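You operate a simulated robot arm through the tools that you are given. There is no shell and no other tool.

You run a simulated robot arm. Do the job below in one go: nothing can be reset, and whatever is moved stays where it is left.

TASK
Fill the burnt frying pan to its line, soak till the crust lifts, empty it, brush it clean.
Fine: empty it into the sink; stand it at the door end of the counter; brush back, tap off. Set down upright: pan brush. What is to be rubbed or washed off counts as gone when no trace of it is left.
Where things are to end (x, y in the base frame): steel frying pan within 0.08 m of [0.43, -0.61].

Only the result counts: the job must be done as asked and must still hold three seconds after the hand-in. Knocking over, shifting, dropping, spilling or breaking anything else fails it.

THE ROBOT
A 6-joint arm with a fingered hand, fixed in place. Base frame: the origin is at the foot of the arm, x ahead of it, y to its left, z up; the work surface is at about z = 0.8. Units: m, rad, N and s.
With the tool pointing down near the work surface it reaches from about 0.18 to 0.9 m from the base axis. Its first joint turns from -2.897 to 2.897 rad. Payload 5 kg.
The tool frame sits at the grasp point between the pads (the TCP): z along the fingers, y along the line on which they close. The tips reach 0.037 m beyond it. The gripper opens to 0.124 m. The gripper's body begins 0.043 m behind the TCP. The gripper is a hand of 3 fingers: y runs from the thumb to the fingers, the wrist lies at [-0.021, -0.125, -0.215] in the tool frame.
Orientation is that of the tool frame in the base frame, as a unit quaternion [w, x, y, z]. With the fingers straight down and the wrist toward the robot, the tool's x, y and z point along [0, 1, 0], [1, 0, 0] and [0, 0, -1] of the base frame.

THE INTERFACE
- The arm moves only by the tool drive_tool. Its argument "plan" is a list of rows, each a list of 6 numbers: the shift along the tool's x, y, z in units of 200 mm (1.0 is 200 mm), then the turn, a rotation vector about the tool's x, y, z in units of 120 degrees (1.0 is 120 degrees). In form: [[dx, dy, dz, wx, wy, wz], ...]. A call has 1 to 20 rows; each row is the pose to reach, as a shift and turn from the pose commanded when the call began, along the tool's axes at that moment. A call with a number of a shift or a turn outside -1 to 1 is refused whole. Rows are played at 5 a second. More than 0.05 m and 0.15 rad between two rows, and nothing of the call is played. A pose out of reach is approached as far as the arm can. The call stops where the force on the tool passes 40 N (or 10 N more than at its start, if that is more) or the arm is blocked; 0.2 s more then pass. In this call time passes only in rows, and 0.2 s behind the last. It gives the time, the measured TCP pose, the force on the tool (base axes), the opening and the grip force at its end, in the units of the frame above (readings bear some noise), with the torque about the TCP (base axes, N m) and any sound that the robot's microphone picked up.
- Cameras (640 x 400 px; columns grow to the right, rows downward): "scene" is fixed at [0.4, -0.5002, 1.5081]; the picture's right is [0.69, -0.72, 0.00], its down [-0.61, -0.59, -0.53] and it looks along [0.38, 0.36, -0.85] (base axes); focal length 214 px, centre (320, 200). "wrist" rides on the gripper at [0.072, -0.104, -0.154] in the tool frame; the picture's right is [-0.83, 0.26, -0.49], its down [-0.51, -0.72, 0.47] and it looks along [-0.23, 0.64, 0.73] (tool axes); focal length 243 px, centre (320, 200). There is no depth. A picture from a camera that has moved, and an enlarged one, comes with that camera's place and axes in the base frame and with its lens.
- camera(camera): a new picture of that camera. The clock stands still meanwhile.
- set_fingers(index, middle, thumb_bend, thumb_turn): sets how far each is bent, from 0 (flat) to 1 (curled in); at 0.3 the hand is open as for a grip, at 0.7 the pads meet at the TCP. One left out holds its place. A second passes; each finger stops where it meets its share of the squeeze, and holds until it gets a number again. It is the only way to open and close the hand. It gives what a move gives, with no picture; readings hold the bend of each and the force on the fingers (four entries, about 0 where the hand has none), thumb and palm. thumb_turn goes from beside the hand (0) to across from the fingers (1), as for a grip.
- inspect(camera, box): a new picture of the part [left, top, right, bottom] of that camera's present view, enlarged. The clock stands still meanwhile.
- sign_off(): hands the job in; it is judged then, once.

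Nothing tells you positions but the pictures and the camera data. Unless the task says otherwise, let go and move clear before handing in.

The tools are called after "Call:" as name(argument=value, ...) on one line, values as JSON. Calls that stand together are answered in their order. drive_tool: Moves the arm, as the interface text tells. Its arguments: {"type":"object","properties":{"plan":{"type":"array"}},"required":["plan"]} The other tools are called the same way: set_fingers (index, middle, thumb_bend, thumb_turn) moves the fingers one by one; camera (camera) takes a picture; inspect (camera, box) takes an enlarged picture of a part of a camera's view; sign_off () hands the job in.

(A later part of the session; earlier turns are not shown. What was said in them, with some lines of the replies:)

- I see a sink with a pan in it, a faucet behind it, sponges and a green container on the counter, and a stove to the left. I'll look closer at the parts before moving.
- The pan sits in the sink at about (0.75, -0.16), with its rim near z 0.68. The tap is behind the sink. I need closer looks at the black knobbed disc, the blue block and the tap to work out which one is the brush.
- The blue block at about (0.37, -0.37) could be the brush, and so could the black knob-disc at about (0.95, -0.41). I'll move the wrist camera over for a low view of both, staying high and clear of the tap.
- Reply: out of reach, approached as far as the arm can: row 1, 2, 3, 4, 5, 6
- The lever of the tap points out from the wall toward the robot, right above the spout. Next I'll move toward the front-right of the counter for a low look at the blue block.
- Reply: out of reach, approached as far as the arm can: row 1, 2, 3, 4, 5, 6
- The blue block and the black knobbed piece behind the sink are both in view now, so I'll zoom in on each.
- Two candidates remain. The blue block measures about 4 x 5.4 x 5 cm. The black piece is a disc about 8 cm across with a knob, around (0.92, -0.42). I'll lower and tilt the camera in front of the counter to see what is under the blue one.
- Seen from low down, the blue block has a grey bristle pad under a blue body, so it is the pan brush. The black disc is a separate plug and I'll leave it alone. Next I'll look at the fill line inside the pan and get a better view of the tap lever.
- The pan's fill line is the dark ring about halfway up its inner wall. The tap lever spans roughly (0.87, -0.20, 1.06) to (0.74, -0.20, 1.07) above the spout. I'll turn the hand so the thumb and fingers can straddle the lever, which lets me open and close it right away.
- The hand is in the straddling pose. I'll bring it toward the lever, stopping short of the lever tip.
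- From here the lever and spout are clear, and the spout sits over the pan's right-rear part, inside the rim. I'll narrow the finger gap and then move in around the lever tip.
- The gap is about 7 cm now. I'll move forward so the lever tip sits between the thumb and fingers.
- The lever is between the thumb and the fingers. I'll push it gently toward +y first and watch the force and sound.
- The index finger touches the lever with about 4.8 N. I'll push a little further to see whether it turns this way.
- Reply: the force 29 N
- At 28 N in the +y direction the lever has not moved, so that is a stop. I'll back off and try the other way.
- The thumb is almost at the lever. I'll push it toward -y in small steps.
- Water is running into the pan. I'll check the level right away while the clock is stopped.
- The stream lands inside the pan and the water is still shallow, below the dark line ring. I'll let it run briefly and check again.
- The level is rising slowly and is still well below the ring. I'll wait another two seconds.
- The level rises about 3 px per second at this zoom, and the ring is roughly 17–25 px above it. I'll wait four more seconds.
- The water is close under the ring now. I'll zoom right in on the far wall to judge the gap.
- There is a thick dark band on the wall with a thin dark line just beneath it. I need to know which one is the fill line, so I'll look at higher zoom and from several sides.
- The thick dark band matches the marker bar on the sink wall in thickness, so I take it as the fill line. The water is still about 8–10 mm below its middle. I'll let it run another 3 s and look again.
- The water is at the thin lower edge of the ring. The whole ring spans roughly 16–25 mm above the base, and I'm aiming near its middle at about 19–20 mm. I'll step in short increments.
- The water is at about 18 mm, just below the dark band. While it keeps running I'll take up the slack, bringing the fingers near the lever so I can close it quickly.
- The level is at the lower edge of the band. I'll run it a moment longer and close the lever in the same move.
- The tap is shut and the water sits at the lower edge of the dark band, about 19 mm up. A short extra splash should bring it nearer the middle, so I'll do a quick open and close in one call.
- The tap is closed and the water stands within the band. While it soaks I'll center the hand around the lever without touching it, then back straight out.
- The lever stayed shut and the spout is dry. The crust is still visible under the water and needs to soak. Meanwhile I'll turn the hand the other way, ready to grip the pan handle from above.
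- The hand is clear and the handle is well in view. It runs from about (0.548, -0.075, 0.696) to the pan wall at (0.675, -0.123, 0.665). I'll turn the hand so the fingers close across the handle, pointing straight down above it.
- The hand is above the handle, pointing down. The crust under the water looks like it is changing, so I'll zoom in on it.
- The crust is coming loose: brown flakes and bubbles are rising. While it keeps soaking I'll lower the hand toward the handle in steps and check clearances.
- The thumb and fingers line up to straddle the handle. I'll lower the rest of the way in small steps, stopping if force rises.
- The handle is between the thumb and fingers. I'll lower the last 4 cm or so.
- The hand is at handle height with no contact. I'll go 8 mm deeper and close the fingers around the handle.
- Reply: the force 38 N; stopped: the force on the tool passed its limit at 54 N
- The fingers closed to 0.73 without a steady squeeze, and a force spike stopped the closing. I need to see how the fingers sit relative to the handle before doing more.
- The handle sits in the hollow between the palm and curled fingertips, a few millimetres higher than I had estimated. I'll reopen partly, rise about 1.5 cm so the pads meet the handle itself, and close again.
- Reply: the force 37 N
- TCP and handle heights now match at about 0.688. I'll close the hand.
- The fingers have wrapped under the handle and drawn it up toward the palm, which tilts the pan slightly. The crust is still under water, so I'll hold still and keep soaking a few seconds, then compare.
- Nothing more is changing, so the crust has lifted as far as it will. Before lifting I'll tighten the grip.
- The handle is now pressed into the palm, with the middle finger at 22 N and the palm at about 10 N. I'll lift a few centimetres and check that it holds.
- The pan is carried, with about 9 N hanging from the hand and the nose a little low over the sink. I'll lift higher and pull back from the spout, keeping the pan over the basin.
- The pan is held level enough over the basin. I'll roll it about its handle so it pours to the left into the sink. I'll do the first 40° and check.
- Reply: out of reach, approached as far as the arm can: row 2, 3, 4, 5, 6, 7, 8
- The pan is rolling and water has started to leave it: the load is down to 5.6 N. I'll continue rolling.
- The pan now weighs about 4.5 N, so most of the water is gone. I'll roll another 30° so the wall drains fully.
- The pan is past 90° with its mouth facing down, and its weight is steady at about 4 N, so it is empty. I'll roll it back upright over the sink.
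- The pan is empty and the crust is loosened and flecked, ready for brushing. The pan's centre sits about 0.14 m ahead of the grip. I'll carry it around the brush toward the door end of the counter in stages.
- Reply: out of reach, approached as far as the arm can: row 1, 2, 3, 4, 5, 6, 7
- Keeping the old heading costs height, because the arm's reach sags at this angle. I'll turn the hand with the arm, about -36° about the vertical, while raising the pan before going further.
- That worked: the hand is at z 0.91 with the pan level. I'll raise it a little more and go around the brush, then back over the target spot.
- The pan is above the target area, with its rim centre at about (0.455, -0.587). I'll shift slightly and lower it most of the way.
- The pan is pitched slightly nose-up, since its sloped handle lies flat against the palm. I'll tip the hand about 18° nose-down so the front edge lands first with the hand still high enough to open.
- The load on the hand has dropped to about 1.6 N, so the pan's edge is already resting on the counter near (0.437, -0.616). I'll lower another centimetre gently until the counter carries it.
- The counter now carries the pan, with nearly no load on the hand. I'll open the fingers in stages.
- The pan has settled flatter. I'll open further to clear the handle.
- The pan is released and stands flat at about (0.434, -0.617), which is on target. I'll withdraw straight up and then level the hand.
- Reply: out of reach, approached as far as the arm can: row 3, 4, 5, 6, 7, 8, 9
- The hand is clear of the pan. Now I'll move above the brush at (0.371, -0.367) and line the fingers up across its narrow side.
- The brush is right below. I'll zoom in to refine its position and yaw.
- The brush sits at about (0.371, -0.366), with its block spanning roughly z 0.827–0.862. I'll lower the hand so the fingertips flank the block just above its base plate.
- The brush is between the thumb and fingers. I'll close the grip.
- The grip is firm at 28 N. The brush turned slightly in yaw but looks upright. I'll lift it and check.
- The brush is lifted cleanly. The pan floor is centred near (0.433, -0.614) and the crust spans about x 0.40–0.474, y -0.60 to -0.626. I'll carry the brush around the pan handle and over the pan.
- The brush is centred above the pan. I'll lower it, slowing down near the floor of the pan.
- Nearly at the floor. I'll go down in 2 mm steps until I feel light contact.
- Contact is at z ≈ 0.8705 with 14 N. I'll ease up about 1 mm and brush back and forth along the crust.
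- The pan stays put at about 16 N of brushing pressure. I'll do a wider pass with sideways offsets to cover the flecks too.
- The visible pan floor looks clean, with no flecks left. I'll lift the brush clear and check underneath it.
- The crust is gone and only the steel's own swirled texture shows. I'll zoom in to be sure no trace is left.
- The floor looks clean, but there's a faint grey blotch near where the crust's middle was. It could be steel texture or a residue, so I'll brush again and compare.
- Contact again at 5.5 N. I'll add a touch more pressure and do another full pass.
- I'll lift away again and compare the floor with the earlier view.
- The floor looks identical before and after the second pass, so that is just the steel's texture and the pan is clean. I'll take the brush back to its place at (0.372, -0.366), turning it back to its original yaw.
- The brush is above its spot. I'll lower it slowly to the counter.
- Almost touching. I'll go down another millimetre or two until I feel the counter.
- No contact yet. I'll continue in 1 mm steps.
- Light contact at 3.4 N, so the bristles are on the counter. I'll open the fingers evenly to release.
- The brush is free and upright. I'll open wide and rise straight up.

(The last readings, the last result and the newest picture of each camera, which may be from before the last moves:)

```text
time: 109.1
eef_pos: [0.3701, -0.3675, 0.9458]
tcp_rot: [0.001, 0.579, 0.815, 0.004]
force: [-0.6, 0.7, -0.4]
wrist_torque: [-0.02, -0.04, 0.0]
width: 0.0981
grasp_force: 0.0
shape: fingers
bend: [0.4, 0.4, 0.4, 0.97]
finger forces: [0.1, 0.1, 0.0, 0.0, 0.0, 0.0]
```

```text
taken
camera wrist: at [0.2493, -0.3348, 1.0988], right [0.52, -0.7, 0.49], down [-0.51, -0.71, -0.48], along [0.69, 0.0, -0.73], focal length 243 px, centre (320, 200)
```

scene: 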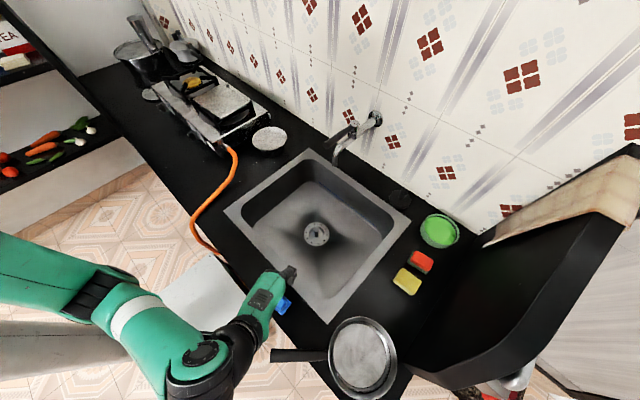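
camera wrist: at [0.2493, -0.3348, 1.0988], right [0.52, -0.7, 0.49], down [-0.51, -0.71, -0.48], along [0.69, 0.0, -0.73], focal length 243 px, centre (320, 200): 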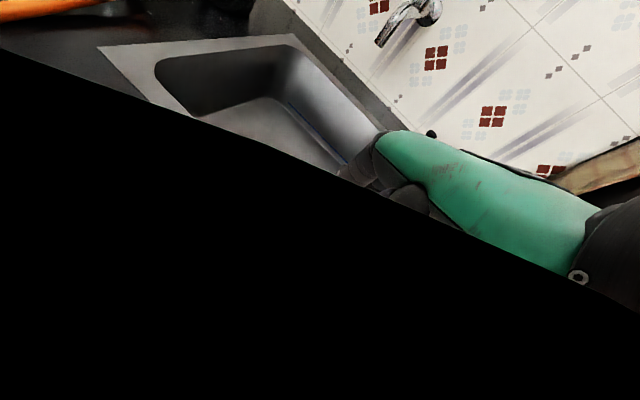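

I'll move the hand clear to one side so I can check everything with the fixed camera.

Call:
drive_tool(plan=[[0.14, 0.13, -0.02, 0, 0, 0], [0.29, 0.27, -0.04, 0, 0, 0], [0.43, 0.4, -0.05, 0, 0, 0], [0.57, 0.54, -0.05, 0, 0, 0], [0.718, 0.673, -0.05, 0, 0, 0]])

Call:
camera(camera="scene")

Call:
inspect(camera="scene", box=[255, 275, 325, 330])

Call:
inspect(camera="scene", box=[320, 305, 410, 400])

Call:
inspect(camera="scene", box=[310, 100, 400, 180])

Call:
inspect(camera="scene", box=[380, 180, 480, 300])

```text
time: 110.3
eef_pos: [0.4507, -0.1885, 0.9571]
tcp_rot: [-0.001, 0.579, 0.815, 0.003]
force: [-0.9, -1.1, 0.3]
wrist_torque: [0.0, -0.03, -0.01]
width: 0.0982
grasp_force: 0.1
shape: fingers
bend: [0.4, 0.4, 0.4, 0.97]
finger forces: [0.0, 0.0, 0.0, 0.0, 0.1, 0.0]
```

```text
taken
```

scene: 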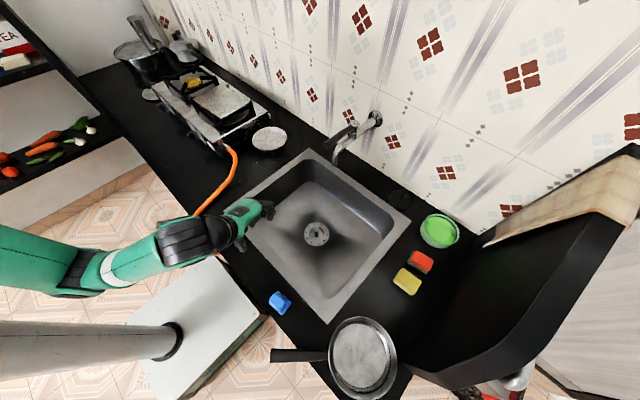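

```text
7.27 times, centred on (290, 302) of scene
camera zoom: at [0.4, -0.5002, 1.5081], right [0.69, -0.72, 0.0], down [-0.61, -0.59, -0.53], along [0.38, 0.36, -0.85], focal length 1560 px, centre (538, -546)
```

zoom: 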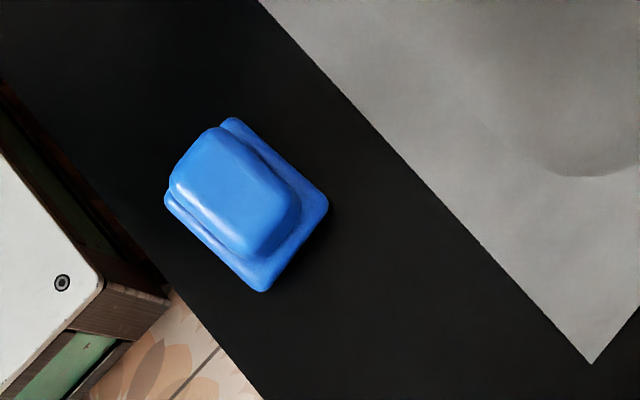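

```text
4.21 times, centred on (365, 352) of scene
camera zoom: at [0.4, -0.5002, 1.5081], right [0.69, -0.72, 0.0], down [-0.61, -0.59, -0.53], along [0.38, 0.36, -0.85], focal length 903 px, centre (130, -442)
```

zoom: 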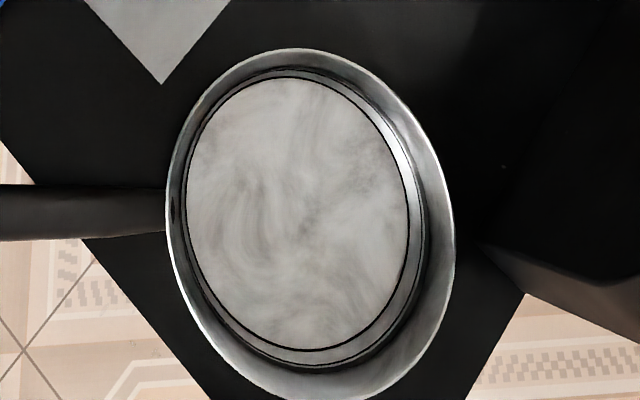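

```text
5.00 times, centred on (355, 140) of scene
camera zoom: at [0.4, -0.5002, 1.5081], right [0.69, -0.72, 0.0], down [-0.61, -0.59, -0.53], along [0.38, 0.36, -0.85], focal length 1072 px, centre (145, 500)
```

zoom: 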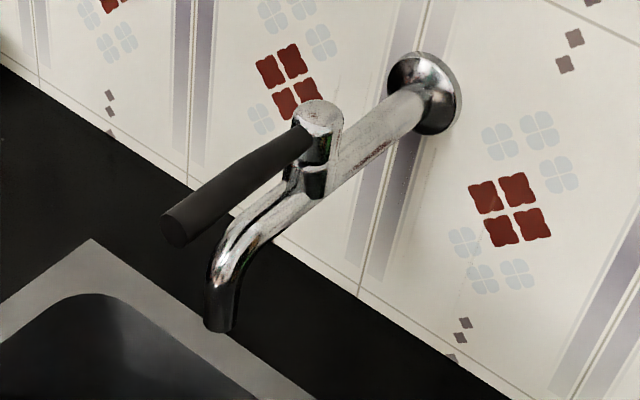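

```text
3.33 times, centred on (430, 240) of scene
camera zoom: at [0.4, -0.5002, 1.5081], right [0.69, -0.72, 0.0], down [-0.61, -0.59, -0.53], along [0.38, 0.36, -0.85], focal length 715 px, centre (-47, 67)
```

zoom: 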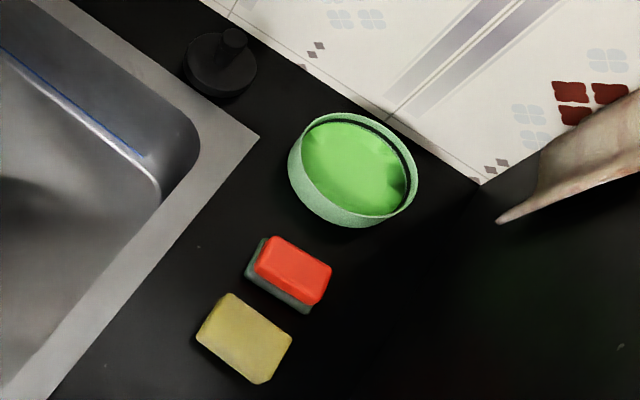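

The checks all look right: 
- **Pan:** empty, clean and upright at about (0.433, -0.614).
- **Brush:** upright on its original spot.
- **Tap:** shut and dry.
- **Everything else:** in its place, with the hand clear.

I'm handing in the job.

Call:
sign_off()

```text
The job is handed in.
```

The burnt frying pan is clean and standing at the door end of the counter, and I've handed the job in. I don't have the judge's result.

- **Fill and soak:** I filled the pan from the tap to the dark ring inside its wall, taking that ring as the fill line. It soaked until flakes lifted off the crust.
- **Emptying:** I rolled the pan past 90° over the sink. Its weight dropped from about 9 N to a steady 4 N or so, and it looked empty once upright again.
- **Brushing:** I brushed the pan floor twice. It looked the same after both passes, so the faint grey pattern left is the steel itself. No trace of the crust shows.
- **Pan position:** it stands upright at about (0.433, -0.614), roughly 5 mm from the target. Its handle sticks out over the front edge of the counter.
- **Brush and tap:** the brush is upright on its original spot, and the tap is shut and dry.

Nothing else looked moved in the final pictures. The hand is open and clear, above the sink.
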